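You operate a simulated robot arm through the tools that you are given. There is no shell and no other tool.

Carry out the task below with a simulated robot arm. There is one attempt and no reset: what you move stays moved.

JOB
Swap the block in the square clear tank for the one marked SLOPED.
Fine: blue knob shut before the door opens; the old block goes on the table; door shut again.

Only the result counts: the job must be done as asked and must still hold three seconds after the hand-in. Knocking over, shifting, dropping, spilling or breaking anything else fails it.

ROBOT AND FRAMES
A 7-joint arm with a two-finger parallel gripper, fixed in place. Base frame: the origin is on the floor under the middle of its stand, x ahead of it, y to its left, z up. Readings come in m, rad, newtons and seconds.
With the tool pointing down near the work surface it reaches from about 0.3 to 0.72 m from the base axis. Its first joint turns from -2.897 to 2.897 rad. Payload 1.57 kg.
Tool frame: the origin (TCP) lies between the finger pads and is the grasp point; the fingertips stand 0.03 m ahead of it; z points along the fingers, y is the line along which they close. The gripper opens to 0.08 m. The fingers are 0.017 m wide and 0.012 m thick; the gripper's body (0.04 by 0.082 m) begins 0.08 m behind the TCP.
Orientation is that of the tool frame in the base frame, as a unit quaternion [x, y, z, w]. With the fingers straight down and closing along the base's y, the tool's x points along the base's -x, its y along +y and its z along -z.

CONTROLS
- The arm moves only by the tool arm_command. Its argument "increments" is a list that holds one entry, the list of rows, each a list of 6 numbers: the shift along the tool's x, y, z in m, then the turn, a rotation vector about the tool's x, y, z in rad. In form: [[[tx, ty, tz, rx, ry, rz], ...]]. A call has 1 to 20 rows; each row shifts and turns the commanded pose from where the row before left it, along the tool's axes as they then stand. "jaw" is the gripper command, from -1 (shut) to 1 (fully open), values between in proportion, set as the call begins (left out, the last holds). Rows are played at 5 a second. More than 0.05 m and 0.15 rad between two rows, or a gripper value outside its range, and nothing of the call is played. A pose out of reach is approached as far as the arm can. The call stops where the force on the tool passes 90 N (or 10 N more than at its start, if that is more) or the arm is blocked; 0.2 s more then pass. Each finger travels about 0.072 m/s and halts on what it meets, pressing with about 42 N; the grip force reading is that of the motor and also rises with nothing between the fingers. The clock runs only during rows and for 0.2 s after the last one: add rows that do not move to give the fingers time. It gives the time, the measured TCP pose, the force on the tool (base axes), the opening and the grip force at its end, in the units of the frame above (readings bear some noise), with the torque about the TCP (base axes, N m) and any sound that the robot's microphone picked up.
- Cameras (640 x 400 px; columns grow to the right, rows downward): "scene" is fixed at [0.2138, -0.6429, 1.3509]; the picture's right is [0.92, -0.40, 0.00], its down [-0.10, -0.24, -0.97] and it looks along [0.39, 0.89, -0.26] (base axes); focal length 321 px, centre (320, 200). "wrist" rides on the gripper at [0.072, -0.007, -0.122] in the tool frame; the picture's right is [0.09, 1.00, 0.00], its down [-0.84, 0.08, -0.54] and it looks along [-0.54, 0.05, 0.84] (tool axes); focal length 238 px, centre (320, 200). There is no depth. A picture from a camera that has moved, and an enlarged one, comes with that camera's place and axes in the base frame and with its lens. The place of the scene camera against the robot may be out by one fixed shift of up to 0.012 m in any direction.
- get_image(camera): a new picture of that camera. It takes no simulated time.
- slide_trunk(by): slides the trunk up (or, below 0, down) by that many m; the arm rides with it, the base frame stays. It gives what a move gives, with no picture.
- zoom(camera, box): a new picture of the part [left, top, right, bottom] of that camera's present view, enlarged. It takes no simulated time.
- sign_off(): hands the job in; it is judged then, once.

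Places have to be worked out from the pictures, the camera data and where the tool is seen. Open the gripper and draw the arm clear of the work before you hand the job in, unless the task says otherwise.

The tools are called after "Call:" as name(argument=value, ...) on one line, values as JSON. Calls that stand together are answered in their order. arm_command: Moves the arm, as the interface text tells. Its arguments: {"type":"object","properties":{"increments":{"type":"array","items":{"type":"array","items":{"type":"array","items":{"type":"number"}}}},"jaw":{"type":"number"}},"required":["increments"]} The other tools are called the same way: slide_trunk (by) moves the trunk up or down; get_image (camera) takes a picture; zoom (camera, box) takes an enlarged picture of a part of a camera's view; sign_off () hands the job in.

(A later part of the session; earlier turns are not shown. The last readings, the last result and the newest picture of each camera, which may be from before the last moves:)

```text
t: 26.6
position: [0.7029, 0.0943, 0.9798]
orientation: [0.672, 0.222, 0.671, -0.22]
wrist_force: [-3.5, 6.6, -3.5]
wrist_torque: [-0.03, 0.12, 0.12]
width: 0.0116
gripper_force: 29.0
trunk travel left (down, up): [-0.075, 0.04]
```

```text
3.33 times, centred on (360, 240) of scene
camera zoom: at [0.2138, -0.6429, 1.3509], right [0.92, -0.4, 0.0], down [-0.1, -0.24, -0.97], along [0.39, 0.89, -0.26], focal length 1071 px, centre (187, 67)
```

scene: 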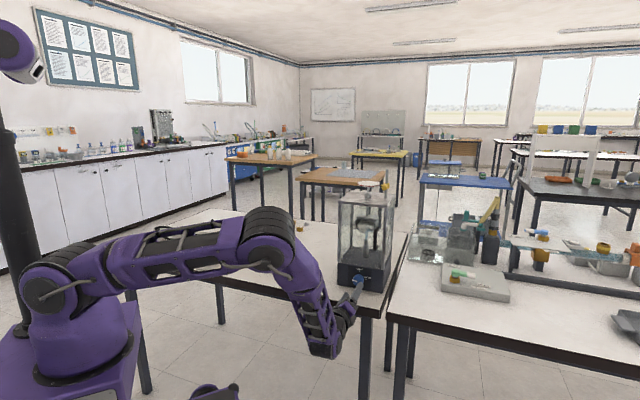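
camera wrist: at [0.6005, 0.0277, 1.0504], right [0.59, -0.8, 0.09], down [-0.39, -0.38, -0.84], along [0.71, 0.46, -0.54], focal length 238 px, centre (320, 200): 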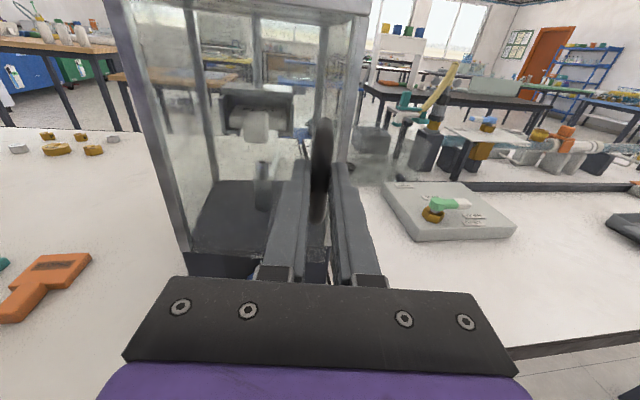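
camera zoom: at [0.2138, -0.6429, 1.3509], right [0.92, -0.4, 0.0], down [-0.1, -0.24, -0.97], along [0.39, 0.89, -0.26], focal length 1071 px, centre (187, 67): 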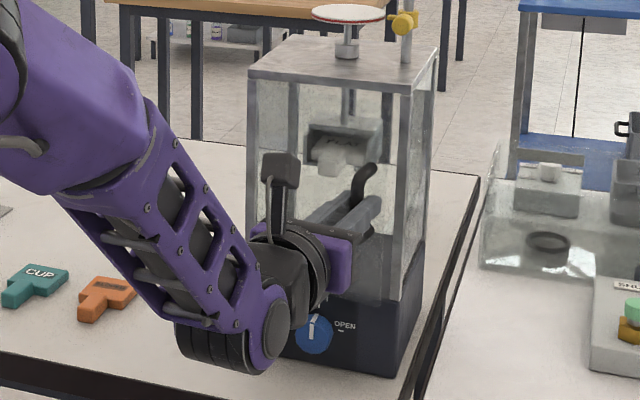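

Force is low (7 N) and the grip width is unchanged, so the door seems to be following. I continue the arc another 0.4 rad.

Call:
arm_command(increments=[[[0, -0.00375, -0.0097, -0.08, 0, 0], [0, -0.00375, -0.0097, -0.08, 0, 0], [0, -0.00375, -0.0097, -0.08, 0, 0], [0, -0.00375, -0.0097, -0.08, 0, 0], [0, -0.00375, -0.0097, -0.08, 0, 0], [0, 0, 0, 0, 0, 0]]])

Call:
get_image(camera="wrist")

Call:
zoom(camera="scene", box=[310, 180, 410, 300])

```text
t: 28.0
position: [0.6553, 0.0914, 0.9793]
orientation: [0.7, 0.097, 0.701, -0.095]
wrist_force: [1.0, 19.2, -1.9]
wrist_torque: [0.08, 0.03, 0.24]
width: 0.0115
gripper_force: 29.0
out of reach, approached as far as the arm can: row 5
trunk travel left (down, up): [-0.075, 0.04]
```

```text
taken
camera wrist: at [0.5365, 0.0651, 1.0501], right [0.27, -0.96, 0.1], down [-0.5, -0.22, -0.84], along [0.82, 0.18, -0.54], focal length 238 px, centre (320, 200)
```

wrist: 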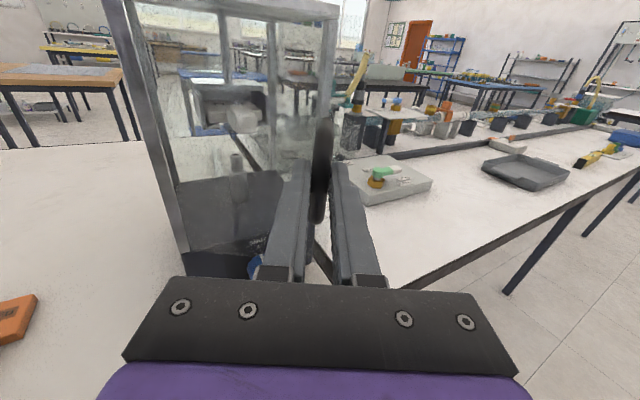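

```text
3.33 times, centred on (360, 240) of scene
camera zoom: at [0.2138, -0.6429, 1.3509], right [0.92, -0.4, 0.0], down [-0.1, -0.24, -0.97], along [0.39, 0.89, -0.26], focal length 1071 px, centre (187, 67)
```

zoom: 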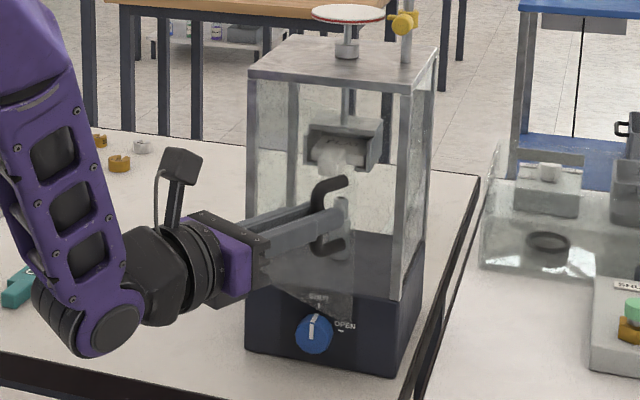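

The door is swinging open (about 30°), but the arm hit a reach limit on turning further. I keep the heading and translate along the arc, letting the round bar turn in the grip.

Call:
arm_command(increments=[[[0, -0.0049, -0.0099, 0, 0, 0], [0, -0.0048, -0.0099, 0, 0, 0], [0, -0.006, -0.0094, 0, 0, 0], [0, -0.0061, -0.0094, 0, 0, 0], [0, 0, 0, 0, 0, 0]]])

Call:
zoom(camera="scene", box=[270, 180, 410, 300])

Call:
get_image(camera="wrist")

```text
t: 29.2
position: [0.6506, 0.089, 0.9888]
orientation: [0.705, 0.094, 0.697, -0.095]
wrist_force: [1.0, 48.0, -17.0]
wrist_torque: [-0.23, 0.33, 0.9]
width: 0.0114
gripper_force: 28.4
out of reach, approached as far as the arm can: row 1, 2, 3, 4
trunk travel left (down, up): [-0.075, 0.04]
```

```text
3.33 times, centred on (340, 240) of scene
camera zoom: at [0.2138, -0.6429, 1.3509], right [0.92, -0.4, 0.0], down [-0.1, -0.24, -0.97], along [0.39, 0.89, -0.26], focal length 1071 px, centre (253, 67)
```

zoom: 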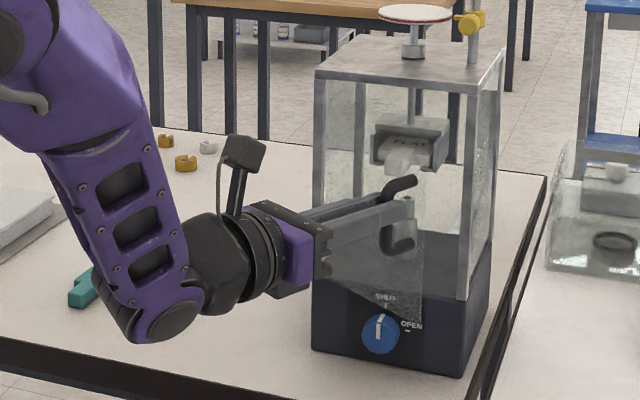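

```text
taken
camera wrist: at [0.5326, 0.0632, 1.0614], right [0.27, -0.96, 0.09], down [-0.51, -0.22, -0.83], along [0.82, 0.17, -0.55], focal length 238 px, centre (320, 200)
```

wrist: 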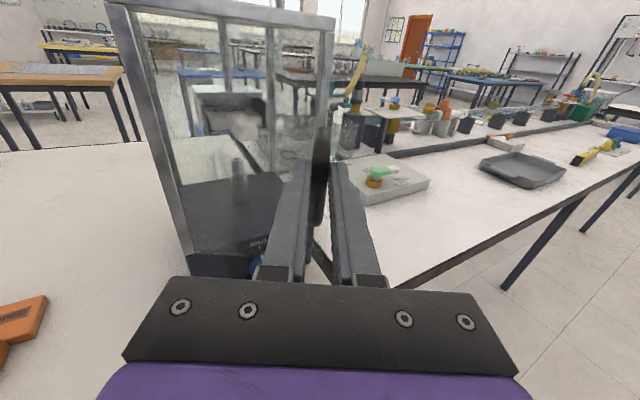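

The arm is straining at a limit (48 N), so I reverse those commands to relax, then release the handle. I'll push the door from its inner side instead, with a comfortable heading.

Call:
arm_command(increments=[[[0, 0.0061, 0.0094, 0, 0, 0], [0, 0.006, 0.0094, 0, 0, 0], [0, 0.0048, 0.0099, 0, 0, 0], [0, 0.0049, 0.0099, 0, 0, 0], [0, 0.003, 0.0, 0.06, 0, 0], [0, 0, 0, 0, 0, 0]]])

```text
t: 30.6
position: [0.6871, 0.0865, 0.9888]
orientation: [0.7, 0.119, 0.694, -0.116]
wrist_force: [-18.7, 67.0, -14.0]
wrist_torque: [-0.11, -0.22, 1.57]
width: 0.0215
gripper_force: 35.1
trunk travel left (down, up): [-0.075, 0.04]
```

The reading shows 67 N and a changed grip width, so the reverse move overshot against the handle. I look before doing anything else.

Call:
get_image(camera="wrist")

Call:
zoom(camera="scene", box=[270, 180, 410, 300])

Call:
zoom(camera="wrist", box=[220, 90, 420, 240])

```text
taken
camera wrist: at [0.5698, 0.0543, 1.0616], right [0.33, -0.94, 0.1], down [-0.49, -0.26, -0.83], along [0.81, 0.22, -0.55], focal length 238 px, centre (320, 200)
```

wrist: 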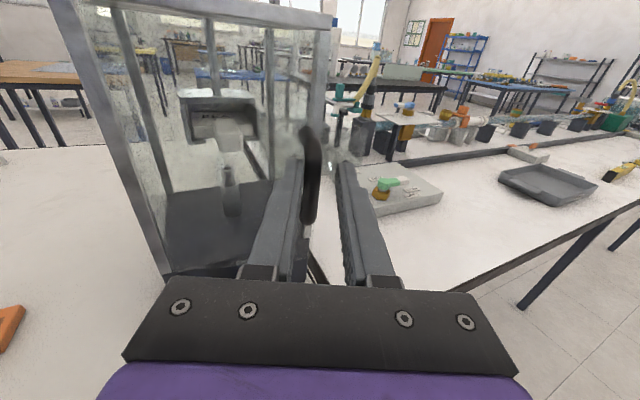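

```text
3.33 times, centred on (340, 240) of scene
camera zoom: at [0.2138, -0.6429, 1.3509], right [0.92, -0.4, 0.0], down [-0.1, -0.24, -0.97], along [0.39, 0.89, -0.26], focal length 1071 px, centre (253, 67)
```

zoom: 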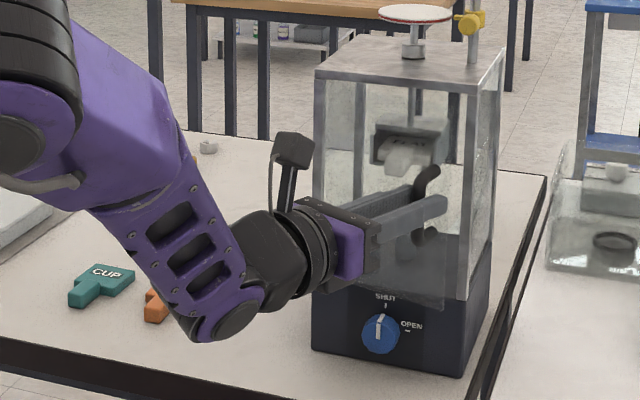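

```text
2.67 times, centred on (320, 165) of wrist
camera zoom: at [0.5698, 0.0543, 1.0616], right [0.33, -0.94, 0.1], down [-0.49, -0.26, -0.83], along [0.81, 0.22, -0.55], focal length 636 px, centre (320, 293)
```

zoom: 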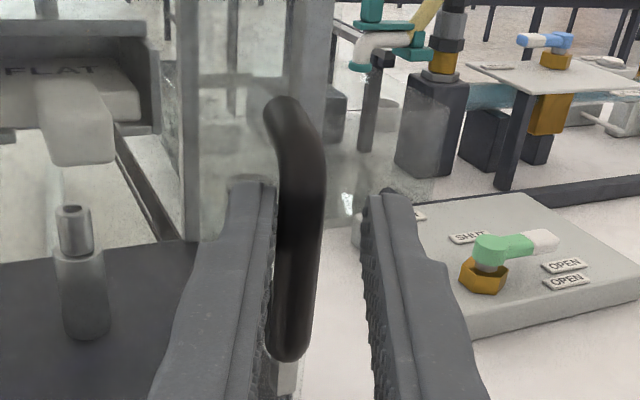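

The left finger is dragging the handle to the right, outward along the hinge radius, because the command had been clamped at the limit. I move left in small steps to relieve it.

Call:
arm_command(increments=[[[0, -0.006, 0, 0, 0, 0], [0, -0.006, 0, 0, 0, 0], [0, 0, 0, 0, 0, 0]]])

Call:
zoom(camera="wrist", box=[220, 90, 420, 240])

```text
t: 31.4
position: [0.6866, 0.0923, 0.9878]
orientation: [0.701, 0.116, 0.695, -0.112]
wrist_force: [-15.6, 54.9, -12.9]
wrist_torque: [-0.32, 0.52, 1.31]
width: 0.0118
gripper_force: 29.0
trunk travel left (down, up): [-0.075, 0.04]
```

```text
2.67 times, centred on (320, 165) of wrist
camera zoom: at [0.5686, 0.0606, 1.0615], right [0.32, -0.94, 0.1], down [-0.5, -0.25, -0.83], along [0.81, 0.22, -0.55], focal length 636 px, centre (320, 293)
```

zoom: 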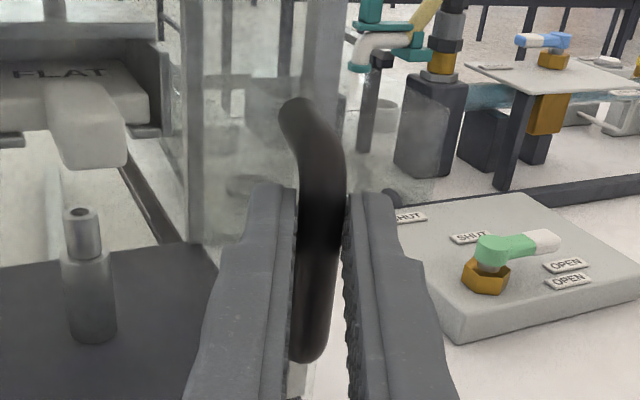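

The grip is back on the bar but there is still 55 N sideways, so I continue moving left.

Call:
arm_command(increments=[[[0, -0.005, 0, 0, 0, 0], [0, -0.005, 0, 0, 0, 0], [0, 0, 0, 0, 0, 0]]])

```text
t: 32.2
position: [0.6863, 0.0927, 0.9884]
orientation: [0.703, 0.109, 0.695, -0.105]
wrist_force: [-11.7, 37.1, -15.4]
wrist_torque: [-0.26, 0.4, 0.93]
width: 0.0115
gripper_force: 29.2
trunk travel left (down, up): [-0.075, 0.04]
```

The force is falling (37 N) as the commanded pose comes back. I move left another 18 mm.

Call:
arm_command(increments=[[[0, -0.006, 0, 0, 0, 0], [0, -0.006, 0, 0, 0, 0], [0, -0.006, 0, 0, 0, 0], [0, 0, 0, 0, 0, 0]]])

```text
t: 33.2
position: [0.6879, 0.094, 0.9903]
orientation: [0.702, 0.099, 0.699, -0.098]
wrist_force: [2.9, -9.8, -20.6]
wrist_torque: [-0.3, 0.55, -0.28]
width: 0.0115
gripper_force: 28.9
trunk travel left (down, up): [-0.075, 0.04]
```

Sideways force is nearly gone. I now open the jaw to release the bar.

Call:
arm_command(increments=[[[0, 0, 0, 0, 0, 0], [0, 0, 0, 0, 0, 0], [0, 0, 0, 0, 0, 0]]], jaw=0.3)

Call:
get_image(camera="wrist")

Call:
zoom(camera="scene", box=[270, 180, 410, 300])

```text
t: 34.0
position: [0.6854, 0.0993, 0.993]
orientation: [0.699, 0.103, 0.7, -0.102]
wrist_force: [-1.0, 0.4, 0.4]
wrist_torque: [-0.02, -0.05, 0.0]
width: 0.0521
gripper_force: 0.2
trunk travel left (down, up): [-0.075, 0.04]
```

```text
taken
camera wrist: at [0.5655, 0.072, 1.0644], right [0.28, -0.95, 0.09], down [-0.5, -0.23, -0.84], along [0.82, 0.19, -0.54], focal length 238 px, centre (320, 200)
```

wrist: 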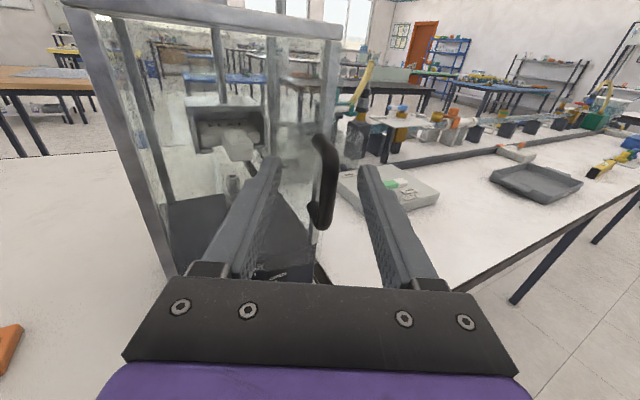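

```text
3.33 times, centred on (340, 240) of scene
camera zoom: at [0.2138, -0.6429, 1.3509], right [0.92, -0.4, 0.0], down [-0.1, -0.24, -0.97], along [0.39, 0.89, -0.26], focal length 1071 px, centre (253, 67)
```

zoom: 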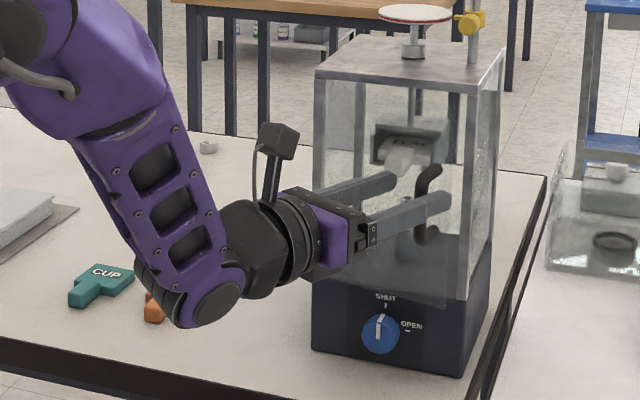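

Released with no load, and the tank looks unmoved. I back out straight and restore the 45° heading.

Call:
arm_command(increments=[[[0, 0, -0.025, 0, 0, 0], [0, 0, -0.035, 0, 0, 0], [0, 0, -0.04, 0, 0, 0], [0, 0, 0, 0.1, 0, 0], [0, 0, 0, 0.1, 0, 0], [0, 0, 0, 0.1, 0, 0], [0, 0, 0, 0.1, 0, 0], [0, 0, 0, 0.095, 0, 0], [0, 0, 0, 0, 0, 0]]])

Call:
get_image(camera="wrist")

Call:
zoom(camera="scene", box=[290, 180, 410, 300])

```text
t: 36.0
position: [0.5873, 0.0723, 0.9907]
orientation: [0.653, 0.272, 0.653, -0.27]
wrist_force: [0.3, 0.1, 0.8]
wrist_torque: [-0.01, 0.01, 0.01]
width: 0.0517
gripper_force: 0.0
trunk travel left (down, up): [-0.075, 0.04]
```

```text
taken
camera wrist: at [0.4961, -0.0097, 1.0625], right [0.7, -0.7, 0.09], down [-0.33, -0.44, -0.84], along [0.63, 0.56, -0.54], focal length 238 px, centre (320, 200)
```

wrist: 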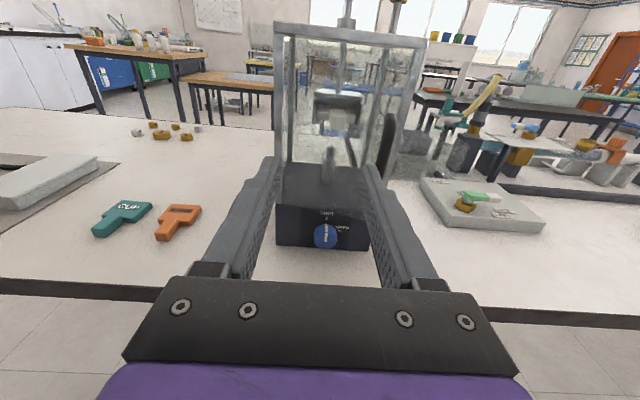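

```text
3.33 times, centred on (350, 240) of scene
camera zoom: at [0.2138, -0.6429, 1.3509], right [0.92, -0.4, 0.0], down [-0.1, -0.24, -0.97], along [0.39, 0.89, -0.26], focal length 1071 px, centre (220, 67)
```

zoom: 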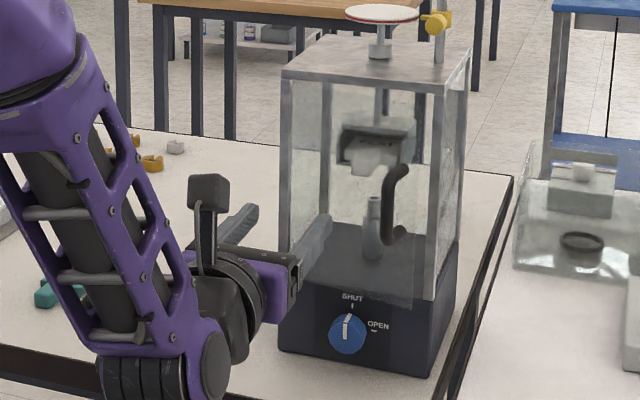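

The door stands ajar. I zoom in to find its free edge and the gap.

Call:
zoom(camera="wrist", box=[260, 10, 440, 210])

Call:
zoom(camera="scene", box=[330, 190, 400, 290])

```text
2.00 times, centred on (350, 110) of wrist
camera zoom: at [0.4961, -0.0097, 1.0625], right [0.7, -0.7, 0.09], down [-0.33, -0.44, -0.84], along [0.63, 0.56, -0.54], focal length 477 px, centre (260, 380)
```

zoom: 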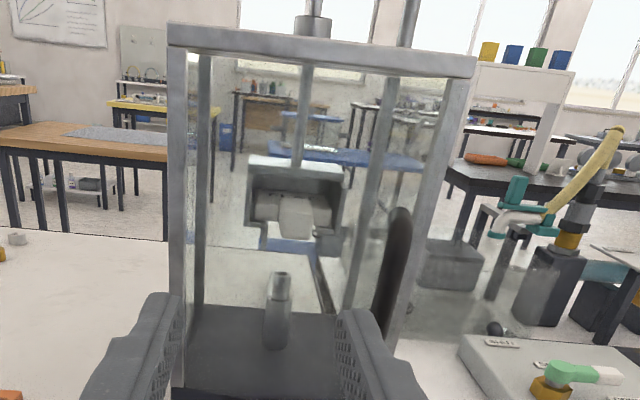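

```text
4.00 times, centred on (365, 240) of scene
camera zoom: at [0.2138, -0.6429, 1.3509], right [0.92, -0.4, 0.0], down [-0.1, -0.24, -0.97], along [0.39, 0.89, -0.26], focal length 1285 px, centre (140, 40)
```

zoom: 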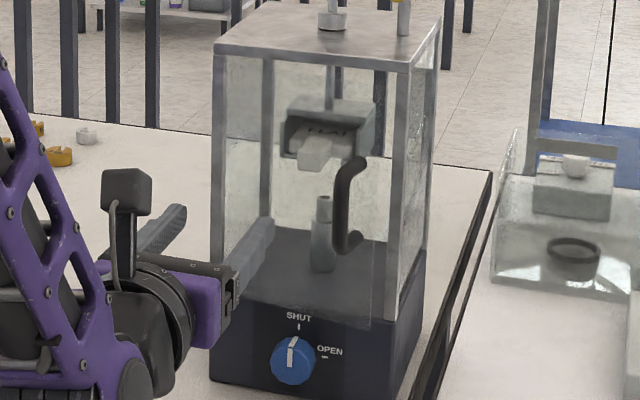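

The door is about 14° open, with the handle bar now near u≈+0.038 from centre and 7 cm out from the frame. I realign with it at a constant 45° heading and will re-grip it, then pull without turning the tool.

Call:
arm_command(increments=[[[-0.0055, 0.031, 0, 0, 0, 0], [-0.0055, 0.031, 0, 0, 0, 0], [0, 0, 0.03, 0, 0, 0], [0, 0, 0.03, 0, 0, 0], [0, 0, 0.016, 0, 0, 0], [0, 0, 0, 0, 0, 0]]])

Call:
zoom(camera="wrist", box=[220, 70, 420, 220])

Call:
zoom(camera="scene", box=[320, 190, 400, 260])

```text
t: 37.4
position: [0.6848, 0.0841, 0.9779]
orientation: [0.653, 0.271, 0.653, -0.27]
wrist_force: [0.3, -0.5, 0.4]
wrist_torque: [-0.02, 0.0, -0.01]
width: 0.0524
gripper_force: 0.1
trunk travel left (down, up): [-0.075, 0.04]
```

```text
2.67 times, centred on (320, 145) of wrist
camera zoom: at [0.5934, 0.0022, 1.0491], right [0.7, -0.7, 0.09], down [-0.33, -0.44, -0.84], along [0.63, 0.56, -0.54], focal length 636 px, centre (320, 347)
```

zoom: 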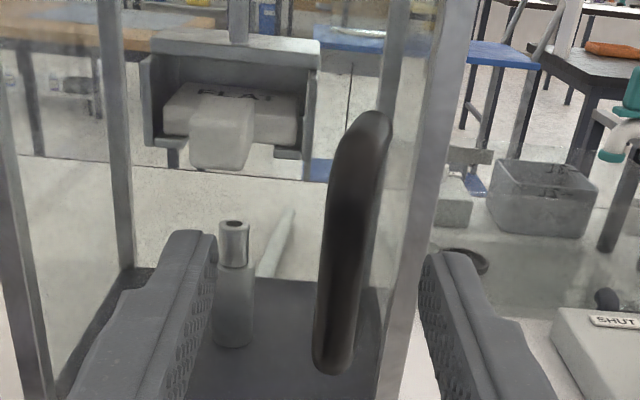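

```text
5.71 times, centred on (360, 225) of scene
camera zoom: at [0.2138, -0.6429, 1.3509], right [0.92, -0.4, 0.0], down [-0.1, -0.24, -0.97], along [0.39, 0.89, -0.26], focal length 1835 px, centre (91, 57)
```

zoom: 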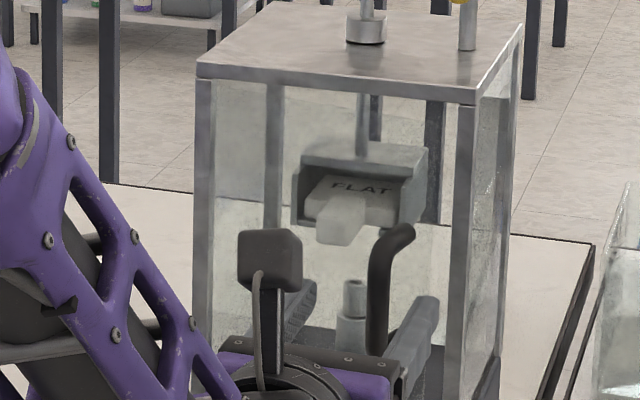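

The bar is between the fingers, about 4 mm right of centre and 1.5 cm ahead. I nudge over, advance 13 mm and close.

Call:
arm_command(increments=[[[0, 0.004, 0.013, 0, 0, 0], [0, 0, 0, 0, 0, 0]]])

Call:
arm_command(increments=[[[0, 0, 0, 0, 0, 0], [0, 0, 0, 0, 0, 0], [0, 0, 0, 0, 0, 0], [0, 0, 0, 0, 0, 0]]], jaw=-1)

Call:
zoom(camera="wrist", box=[220, 70, 420, 220])

```text
t: 38.0
position: [0.6954, 0.0896, 0.9784]
orientation: [0.653, 0.271, 0.653, -0.27]
wrist_force: [0.4, -0.1, -0.3]
wrist_torque: [-0.03, -0.01, 0.03]
width: 0.0521
gripper_force: 0.1
trunk travel left (down, up): [-0.075, 0.04]
```

```text
t: 39.0
position: [0.6965, 0.088, 0.9773]
orientation: [0.654, 0.27, 0.654, -0.269]
wrist_force: [2.6, -6.4, 0.8]
wrist_torque: [0.06, 0.2, -0.13]
width: 0.0112
gripper_force: 29.1
trunk travel left (down, up): [-0.075, 0.04]
```

```text
2.67 times, centred on (320, 145) of wrist
camera zoom: at [0.6046, 0.0072, 1.0502], right [0.7, -0.71, 0.09], down [-0.33, -0.44, -0.84], along [0.63, 0.56, -0.54], focal length 636 px, centre (320, 347)
```

zoom: 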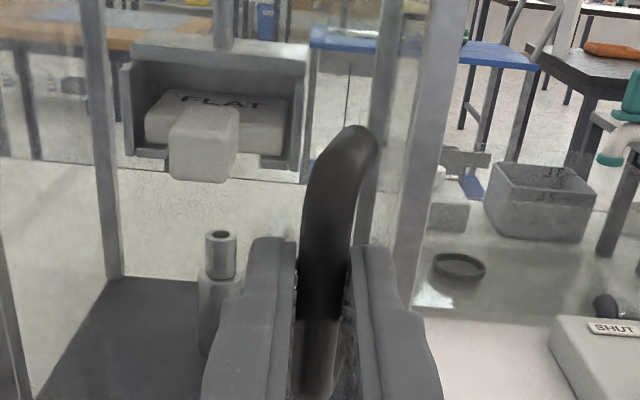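

The handle is gripped again. I pull two small arc steps at constant heading and read the forces.

Call:
arm_command(increments=[[[0, -0.0084, -0.0113, 0, 0, 0], [0, -0.0097, -0.0105, 0, 0, 0], [0, 0, 0, 0, 0, 0]]])

```text
t: 39.8
position: [0.6682, 0.0837, 0.9779]
orientation: [0.655, 0.27, 0.652, -0.269]
wrist_force: [0.8, -14.7, -10.4]
wrist_torque: [-0.25, 0.48, -0.17]
width: 0.0118
gripper_force: 29.0
trunk travel left (down, up): [-0.075, 0.04]
```

The load is about 15 N radially outward, so my arc curves in slightly too fast. I continue with a slightly larger radius and lower the tool 2 mm.

Call:
arm_command(increments=[[[-0.002, -0.0086, -0.0114, 0, 0, 0], [0, -0.0106, -0.0097, 0, 0, 0], [0, 0, 0, 0, 0, 0]]])

Call:
zoom(camera="scene", box=[290, 180, 410, 300])

```text
t: 40.6
position: [0.6378, 0.0874, 0.9797]
orientation: [0.653, 0.271, 0.653, -0.271]
wrist_force: [1.5, 3.2, -4.1]
wrist_torque: [0.36, 0.21, 0.05]
width: 0.0116
gripper_force: 28.8
trunk travel left (down, up): [-0.075, 0.04]
```

```text
3.33 times, centred on (350, 240) of scene
camera zoom: at [0.2138, -0.6429, 1.3509], right [0.92, -0.4, 0.0], down [-0.1, -0.24, -0.97], along [0.39, 0.89, -0.26], focal length 1071 px, centre (220, 67)
```

zoom: 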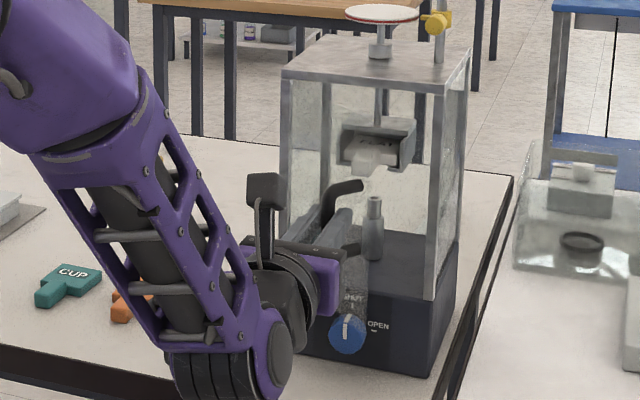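

The door is about 40° open with little load, and the hinge model now fits at a radius of about 0.1375 m. I continue along the arc.

Call:
arm_command(increments=[[[0, -0.0124, -0.0073, 0, 0, 0], [0, -0.0133, -0.0055, 0, 0, 0], [0, -0.0139, -0.0041, 0, 0, 0], [0, 0, 0, 0, 0, 0]]])

```text
t: 41.6
position: [0.6007, 0.1, 0.9786]
orientation: [0.654, 0.271, 0.653, -0.269]
wrist_force: [0.9, 0.8, -4.1]
wrist_torque: [0.27, 0.43, -0.02]
width: 0.0117
gripper_force: 29.4
trunk travel left (down, up): [-0.075, 0.04]
```

Loads stay near zero. I continue the arc toward 80° open.

Call:
arm_command(increments=[[[0, -0.0142, -0.0026, 0, 0, 0], [0, -0.0144, -0.0012, 0, 0, 0], [0, -0.0144, 0.0004, 0, 0, 0], [0, -0.0143, 0.0019, 0, 0, 0], [0, 0, 0, 0, 0, 0]]])

Call:
zoom(camera="scene", box=[270, 180, 410, 300])

Call:
get_image(camera="wrist")

```text
t: 42.8
position: [0.558, 0.1394, 0.9794]
orientation: [0.652, 0.272, 0.654, -0.271]
wrist_force: [3.7, 3.0, 7.2]
wrist_torque: [0.62, 0.12, -0.03]
width: 0.0118
gripper_force: 28.9
trunk travel left (down, up): [-0.075, 0.04]
```

```text
3.33 times, centred on (340, 240) of scene
camera zoom: at [0.2138, -0.6429, 1.3509], right [0.92, -0.4, 0.0], down [-0.1, -0.24, -0.97], along [0.39, 0.89, -0.26], focal length 1071 px, centre (253, 67)
```

zoom: 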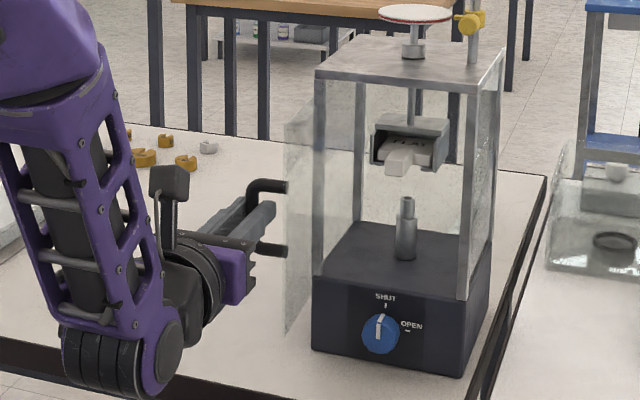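

```text
taken
camera wrist: at [0.467, 0.0584, 1.0503], right [0.7, -0.7, 0.09], down [-0.32, -0.44, -0.84], along [0.63, 0.56, -0.54], focal length 238 px, centre (320, 200)
```

wrist: 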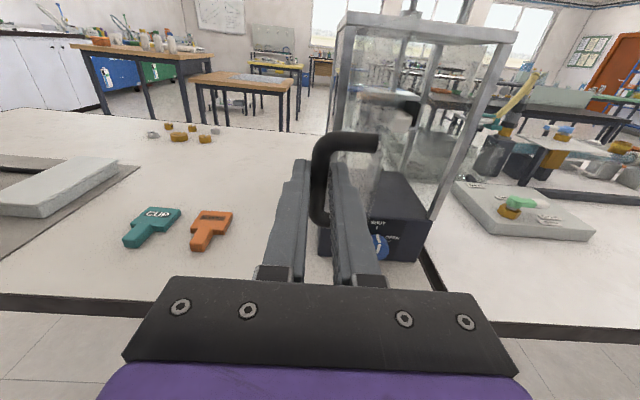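

The door is about 80° open. I take it further, three more small steps, watching for a hinge stop.

Call:
arm_command(increments=[[[0, -0.0141, 0.0034, 0, 0, 0], [0, -0.0136, 0.0048, 0, 0, 0], [0, 0, 0, 0, 0, 0]]])

Call:
zoom(camera="scene", box=[270, 180, 410, 300])

```text
t: 43.6
position: [0.5449, 0.1647, 0.9793]
orientation: [0.652, 0.271, 0.654, -0.269]
wrist_force: [4.5, 1.7, 10.0]
wrist_torque: [0.37, 0.28, 0.0]
width: 0.0116
gripper_force: 29.3
trunk travel left (down, up): [-0.075, 0.04]
```

```text
3.33 times, centred on (340, 240) of scene
camera zoom: at [0.2138, -0.6429, 1.3509], right [0.92, -0.4, 0.0], down [-0.1, -0.24, -0.97], along [0.39, 0.89, -0.26], focal length 1071 px, centre (253, 67)
```

zoom: 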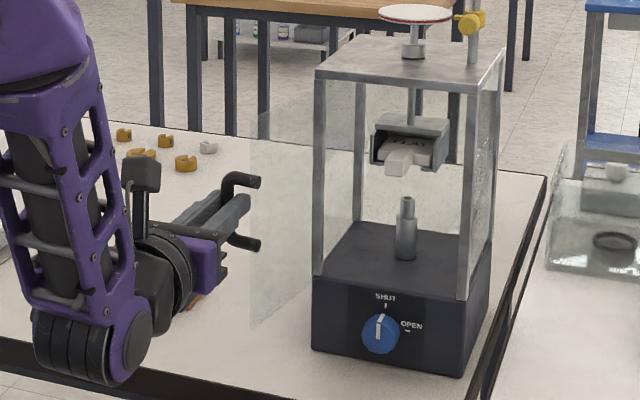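

The door is past 90° with loads under 11 N. I take two more steps for extra clearance.

Call:
arm_command(increments=[[[0, -0.013, 0.0062, 0, 0, 0], [0, -0.0124, 0.0076, 0, 0, 0], [0, 0, 0, 0, 0, 0]]])

Call:
get_image(camera="wrist")

Call:
zoom(camera="scene", box=[270, 180, 410, 300])

```text
t: 44.4
position: [0.5379, 0.1922, 0.978]
orientation: [0.654, 0.271, 0.653, -0.27]
wrist_force: [24.0, 3.0, 0.9]
wrist_torque: [0.35, 0.31, -0.26]
width: 0.0118
gripper_force: 29.2
trunk travel left (down, up): [-0.075, 0.04]
```

```text
taken
camera wrist: at [0.4465, 0.1102, 1.0504], right [0.7, -0.71, 0.09], down [-0.33, -0.44, -0.84], along [0.63, 0.56, -0.54], focal length 238 px, centre (320, 200)
```

wrist: 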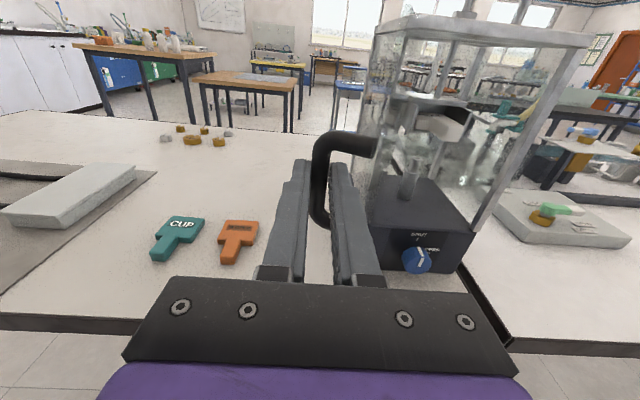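

```text
3.33 times, centred on (340, 240) of scene
camera zoom: at [0.2138, -0.6429, 1.3509], right [0.92, -0.4, 0.0], down [-0.1, -0.24, -0.97], along [0.39, 0.89, -0.26], focal length 1071 px, centre (253, 67)
```

zoom: 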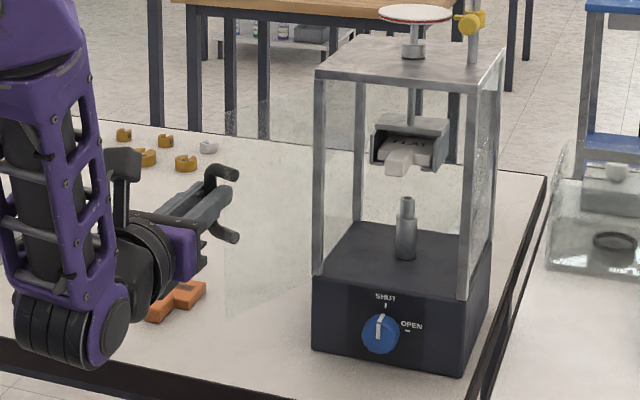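

The door stands about 105° open. I open the jaw slightly to release the bar and back straight out.

Call:
arm_command(increments=[[[0, 0, 0, 0, 0, 0], [0, 0, 0, 0, 0, 0]]], jaw=-0.2)

Call:
zoom(camera="wrist", box=[250, 100, 450, 250])

```text
t: 45.0
position: [0.5344, 0.1919, 0.9797]
orientation: [0.654, 0.271, 0.653, -0.27]
wrist_force: [-0.6, 0.2, 1.2]
wrist_torque: [-0.03, -0.01, 0.01]
width: 0.032
gripper_force: 0.0
trunk travel left (down, up): [-0.075, 0.04]
```

```text
2.67 times, centred on (350, 175) of wrist
camera zoom: at [0.4441, 0.1108, 1.0511], right [0.7, -0.7, 0.09], down [-0.33, -0.44, -0.84], along [0.63, 0.56, -0.54], focal length 636 px, centre (240, 267)
```

zoom: 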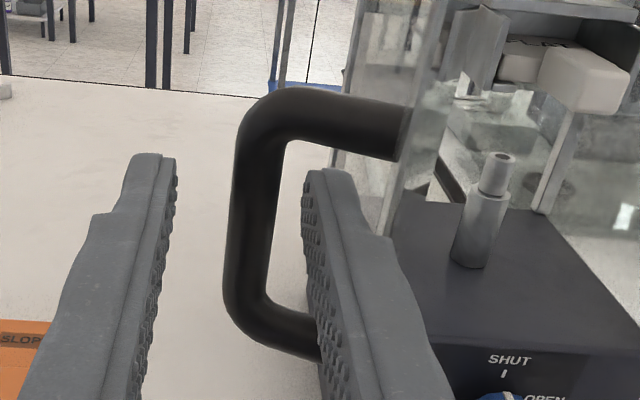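

Released cleanly. I back off 9 cm, slide right to the tank's centreline and look straight into the open front at the FLAT block.

Call:
arm_command(increments=[[[0, 0, -0.03, 0, 0, 0], [0, 0, -0.03, 0, 0, 0], [0, 0, -0.035, 0, 0, 0], [0, 0.0365, 0, 0, 0, 0], [0, 0.0365, 0, 0, 0, 0], [0, 0.0365, 0, 0, 0, 0], [0, 0.0365, 0, 0, 0, 0], [0, 0, 0, 0, 0, 0]]], jaw=-0.2)

Call:
get_image(camera="wrist")

Call:
zoom(camera="wrist", box=[260, 40, 400, 150])

Call:
zoom(camera="scene", box=[270, 180, 410, 300])

```text
t: 46.8
position: [0.5745, 0.0184, 0.9795]
orientation: [0.653, 0.272, 0.653, -0.27]
wrist_force: [0.1, -0.3, -0.1]
wrist_torque: [0.0, -0.03, 0.0]
width: 0.0322
gripper_force: 0.0
trunk travel left (down, up): [-0.075, 0.04]
```

```text
taken
camera wrist: at [0.4827, -0.0625, 1.0507], right [0.7, -0.7, 0.09], down [-0.33, -0.44, -0.84], along [0.63, 0.56, -0.54], focal length 238 px, centre (320, 200)
```

wrist: 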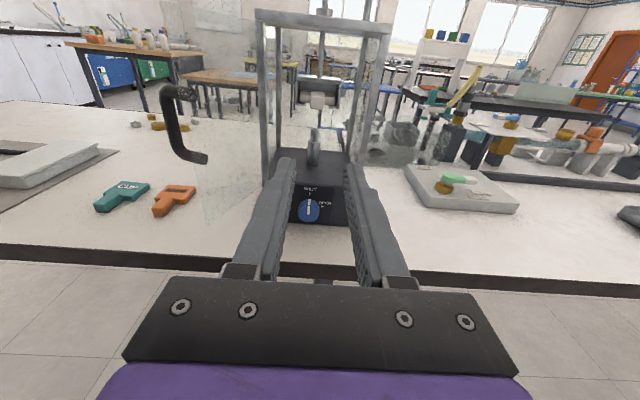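

```text
3.64 times, centred on (330, 95) of wrist
camera zoom: at [0.4827, -0.0625, 1.0507], right [0.7, -0.7, 0.09], down [-0.33, -0.44, -0.84], along [0.63, 0.56, -0.54], focal length 867 px, centre (284, 582)
```

zoom: 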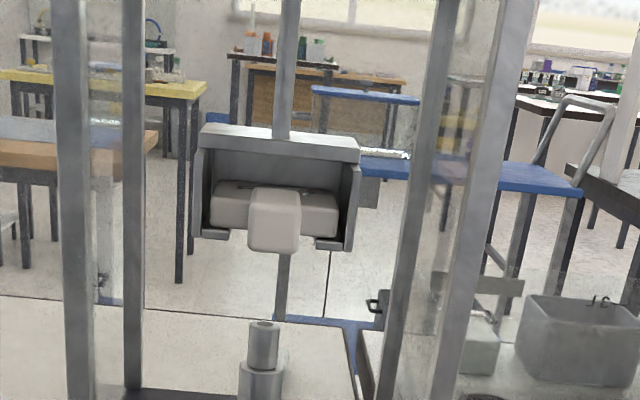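

```text
3.33 times, centred on (340, 240) of scene
camera zoom: at [0.2138, -0.6429, 1.3509], right [0.92, -0.4, 0.0], down [-0.1, -0.24, -0.97], along [0.39, 0.89, -0.26], focal length 1071 px, centre (253, 67)
```

zoom: 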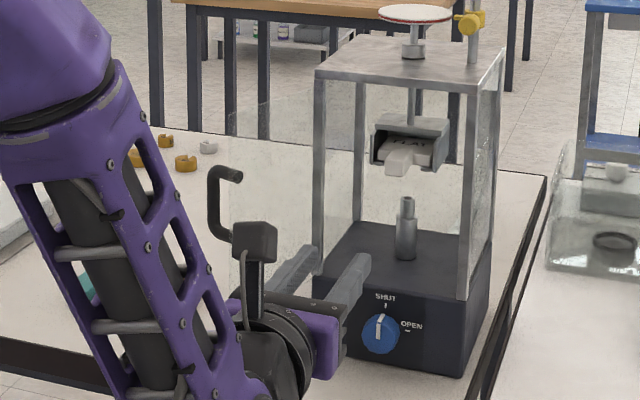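

The tab is centred (u≈0), with its front face about 2.5–3 cm inside the frame and its centre at z≈0.986. I raise slightly, pitch the tool 20° down so the same grasp will also suit the table, and move forward partway.

Call:
arm_command(increments=[[[0.017, -0.005, 0, 0, 0, 0], [0, 0, 0, 0, -0.1163, 0], [0, 0, 0, 0, -0.1163, 0], [0, 0, 0, 0, -0.1164, 0], [0.0137, 0, 0.0376, 0, 0, 0], [0.0137, 0, 0.0376, 0, 0, 0], [0.0137, 0, 0.0376, 0, 0, 0], [0, 0, 0, 0, 0, 0]]])

Call:
get_image(camera="wrist")

Call:
zoom(camera="wrist", box=[250, 50, 390, 160])

Call:
zoom(camera="scene", box=[300, 180, 410, 280])

```text
t: 48.6
position: [0.6557, 0.1096, 0.9951]
orientation: [0.757, 0.314, 0.53, -0.219]
wrist_force: [0.1, 0.5, -0.2]
wrist_torque: [0.03, -0.01, 0.0]
width: 0.0319
gripper_force: 0.1
trunk travel left (down, up): [-0.075, 0.04]
```

```text
taken
camera wrist: at [0.5872, 0.0518, 1.1041], right [0.73, -0.68, 0.09], down [-0.51, -0.62, -0.6], along [0.46, 0.39, -0.79], focal length 238 px, centre (320, 200)
```

wrist: 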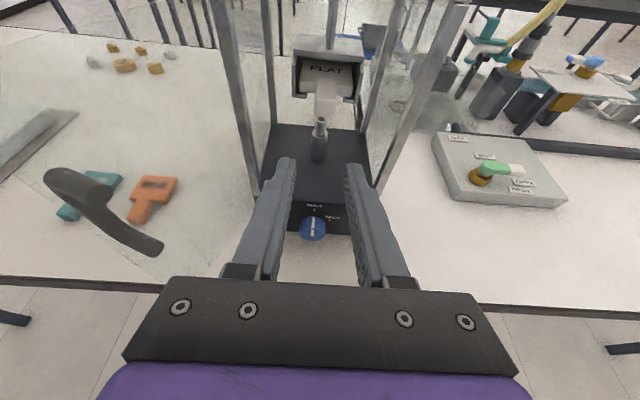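

```text
3.64 times, centred on (320, 105) of wrist
camera zoom: at [0.5872, 0.0518, 1.1041], right [0.73, -0.68, 0.09], down [-0.51, -0.62, -0.6], along [0.46, 0.39, -0.79], focal length 867 px, centre (320, 546)
```

zoom: 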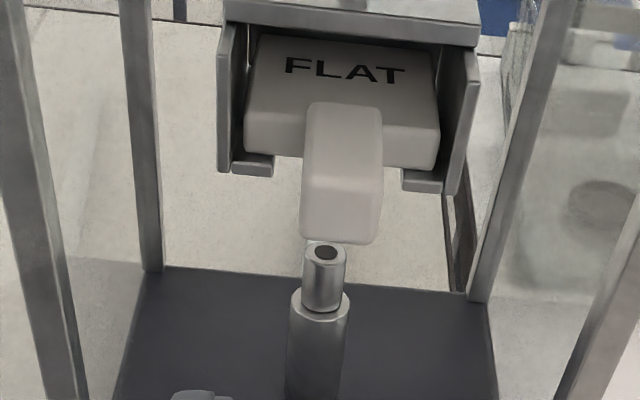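

```text
4.00 times, centred on (355, 230) of scene
camera zoom: at [0.2138, -0.6429, 1.3509], right [0.92, -0.4, 0.0], down [-0.1, -0.24, -0.97], along [0.39, 0.89, -0.26], focal length 1285 px, centre (180, 80)
```

zoom: 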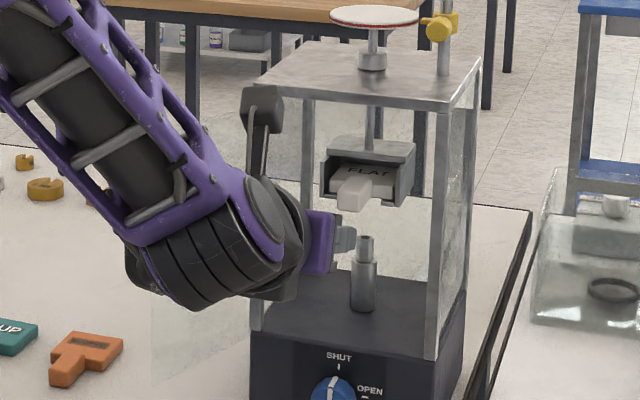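

The view is good, with u aligned to within 2 mm. I move 6 cm forward and raise 4 mm so the fingertips come just in front of the tab, then compare directly.

Call:
arm_command(increments=[[[0.0081, 0.0015, 0.0183, 0, 0, 0], [0.0081, 0, 0.0183, 0, 0, 0], [0.0081, 0, 0.0184, 0, 0, 0], [0, 0, 0, 0, 0, 0]]])

Call:
zoom(camera="wrist", box=[220, 60, 420, 210])

Call:
zoom(camera="scene", box=[330, 190, 400, 250])

```text
t: 49.6
position: [0.6979, 0.1535, 1.0004]
orientation: [0.756, 0.314, 0.53, -0.219]
wrist_force: [-0.3, 0.0, -0.1]
wrist_torque: [0.02, 0.04, -0.02]
width: 0.0318
gripper_force: 0.0
trunk travel left (down, up): [-0.075, 0.04]
```

```text
2.67 times, centred on (320, 135) of wrist
camera zoom: at [0.6292, 0.0943, 1.1094], right [0.73, -0.68, 0.09], down [-0.51, -0.62, -0.6], along [0.46, 0.39, -0.79], focal length 636 px, centre (320, 373)
```

zoom: 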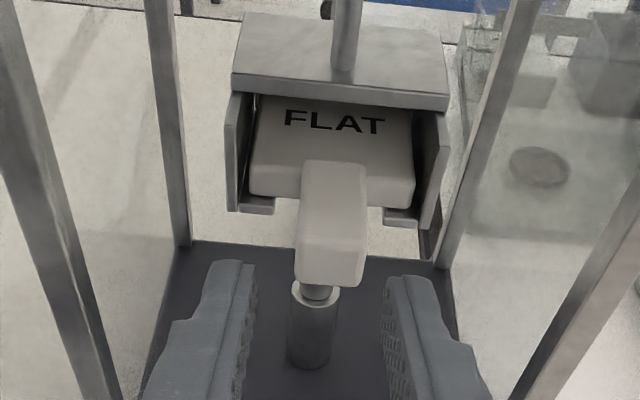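

```text
6.67 times, centred on (365, 220) of scene
camera zoom: at [0.2138, -0.6429, 1.3509], right [0.92, -0.4, 0.0], down [-0.1, -0.24, -0.97], along [0.39, 0.89, -0.26], focal length 2141 px, centre (20, 67)
```

zoom: 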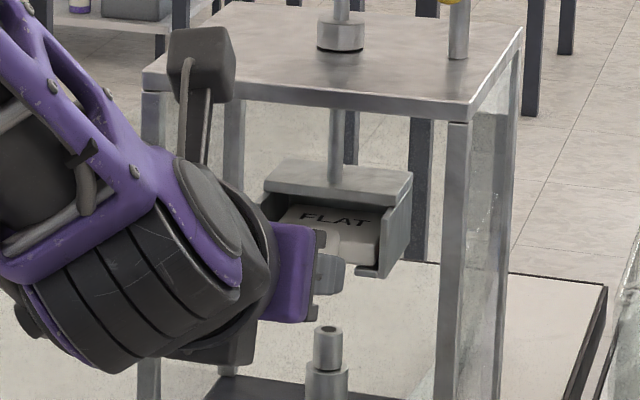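

The tab is 3.5 cm long, with its front at h≈+0.02 and centre z≈0.985. I advance 4 cm in small steps so the fingers straddle it, keeping the tips about 1 cm short of the block's body.

Call:
arm_command(increments=[[[0.0036, 0.002, 0.0132, 0, 0, 0], [0.0036, 0, 0.0132, 0, 0, 0], [0.0036, 0, 0.0133, 0, 0, 0], [0, 0, 0, 0, 0, 0]]])

Call:
zoom(camera="wrist", box=[220, 100, 420, 250])

Call:
zoom(camera="scene", box=[330, 190, 400, 250])

```text
t: 50.6
position: [0.7287, 0.1805, 0.9976]
orientation: [0.756, 0.314, 0.53, -0.219]
wrist_force: [0.0, 0.1, 0.1]
wrist_torque: [-0.01, 0.01, 0.0]
width: 0.0321
gripper_force: 0.1
trunk travel left (down, up): [-0.075, 0.04]
```

```text
2.67 times, centred on (320, 175) of wrist
camera zoom: at [0.6595, 0.1213, 1.1059], right [0.73, -0.68, 0.09], down [-0.51, -0.62, -0.6], along [0.46, 0.39, -0.79], focal length 636 px, centre (320, 267)
```

zoom: 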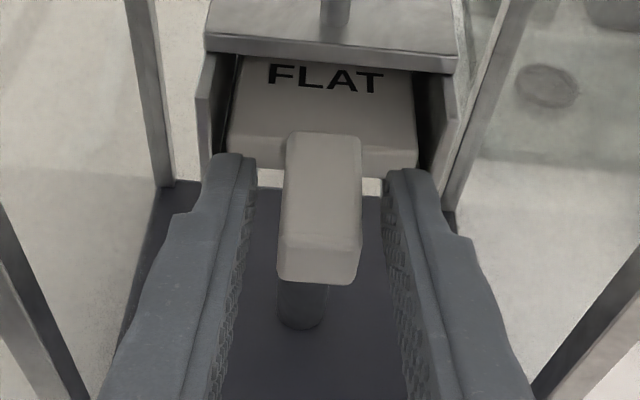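

```text
6.67 times, centred on (365, 220) of scene
camera zoom: at [0.2138, -0.6429, 1.3509], right [0.92, -0.4, 0.0], down [-0.1, -0.24, -0.97], along [0.39, 0.89, -0.26], focal length 2141 px, centre (20, 67)
```

zoom: 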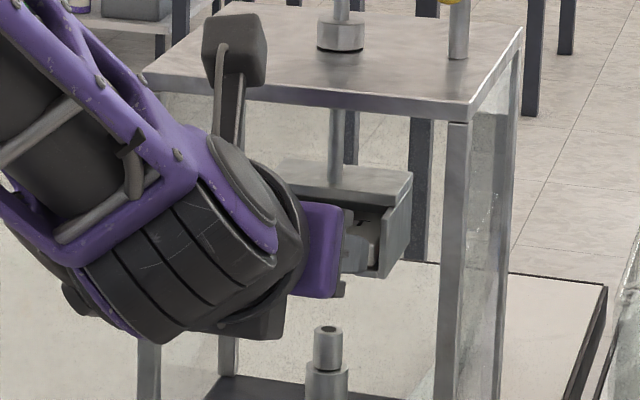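

The fingers straddle the tab evenly with no contact. I close on it.

Call:
arm_command(increments=[[[0, 0, 0, 0, 0, 0], [0, 0, 0, 0, 0, 0], [0, 0, 0, 0, 0, 0], [0, 0, 0, 0, 0, 0]]], jaw=-1)

Call:
zoom(camera="wrist", box=[220, 100, 420, 250])

```text
t: 51.6
position: [0.7281, 0.1797, 0.9985]
orientation: [0.757, 0.313, 0.531, -0.218]
wrist_force: [-0.2, -0.6, -0.6]
wrist_torque: [0.04, 0.01, -0.04]
width: 0.0189
gripper_force: 32.7
trunk travel left (down, up): [-0.075, 0.04]
```

```text
2.67 times, centred on (320, 175) of wrist
camera zoom: at [0.6593, 0.121, 1.1061], right [0.73, -0.68, 0.09], down [-0.51, -0.62, -0.6], along [0.46, 0.39, -0.79], focal length 636 px, centre (320, 267)
```

zoom: 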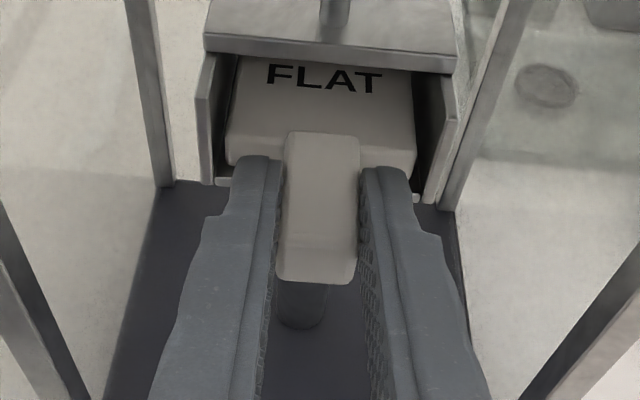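

FLAT's tab is held at 18.9 mm, centred. I note this pose (0.728, 0.180, 0.998) as the insertion target, lift 2 mm and pull slowly outward.

Call:
arm_command(increments=[[[0.0019, 0, -0.0007, 0, 0, 0], [-0.0034, 0, -0.0094, 0, 0, 0], [-0.0034, 0, -0.0094, 0, 0, 0], [-0.0034, 0, -0.0094, 0, 0, 0], [0, 0, 0, 0, 0, 0]]])

Call:
zoom(camera="wrist", box=[220, 60, 420, 250])

```text
t: 52.8
position: [0.7059, 0.1585, 0.9972]
orientation: [0.757, 0.314, 0.53, -0.219]
wrist_force: [-0.2, -0.4, 0.3]
wrist_torque: [0.03, 0.03, 0.05]
width: 0.0189
gripper_force: 33.3
trunk travel left (down, up): [-0.075, 0.04]
```

```text
2.11 times, centred on (320, 155) of wrist
camera zoom: at [0.6375, 0.0992, 1.107], right [0.73, -0.68, 0.09], down [-0.51, -0.62, -0.6], along [0.46, 0.39, -0.79], focal length 502 px, centre (320, 295)
```

zoom: 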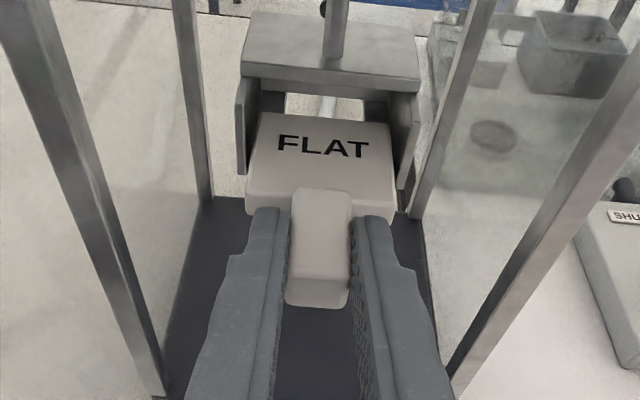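

The block slides out freely. I continue outward another 15 cm.

Call:
arm_command(increments=[[[-0.0068, 0, -0.0188, 0, 0, 0], [-0.0085, 0, -0.0235, 0, 0, 0], [-0.0085, 0, -0.0235, 0, 0, 0], [-0.0085, 0, -0.0235, 0, 0, 0], [-0.0085, 0, -0.0235, 0, 0, 0], [-0.0103, 0, -0.0282, 0, 0, 0], [0, 0, 0, 0, 0, 0]]])

Call:
get_image(camera="wrist")

Call:
get_image(camera="scene")

```text
t: 54.4
position: [0.5995, 0.052, 0.9994]
orientation: [0.756, 0.315, 0.53, -0.22]
wrist_force: [0.0, 0.8, -1.3]
wrist_torque: [-0.01, -0.01, 0.01]
width: 0.0187
gripper_force: 33.2
trunk travel left (down, up): [-0.075, 0.04]
```

```text
taken
camera wrist: at [0.531, -0.0074, 1.1073], right [0.73, -0.68, 0.09], down [-0.51, -0.62, -0.6], along [0.46, 0.39, -0.79], focal length 238 px, centre (320, 200)
```

wrist: 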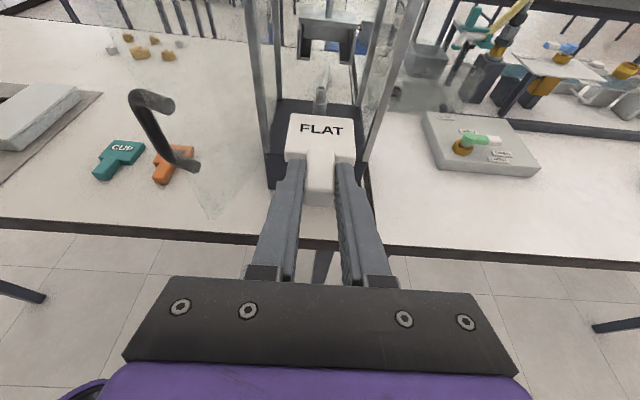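

```text
taken
```

scene: 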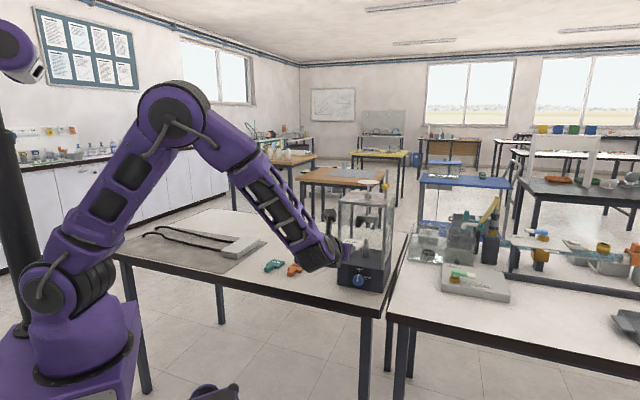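

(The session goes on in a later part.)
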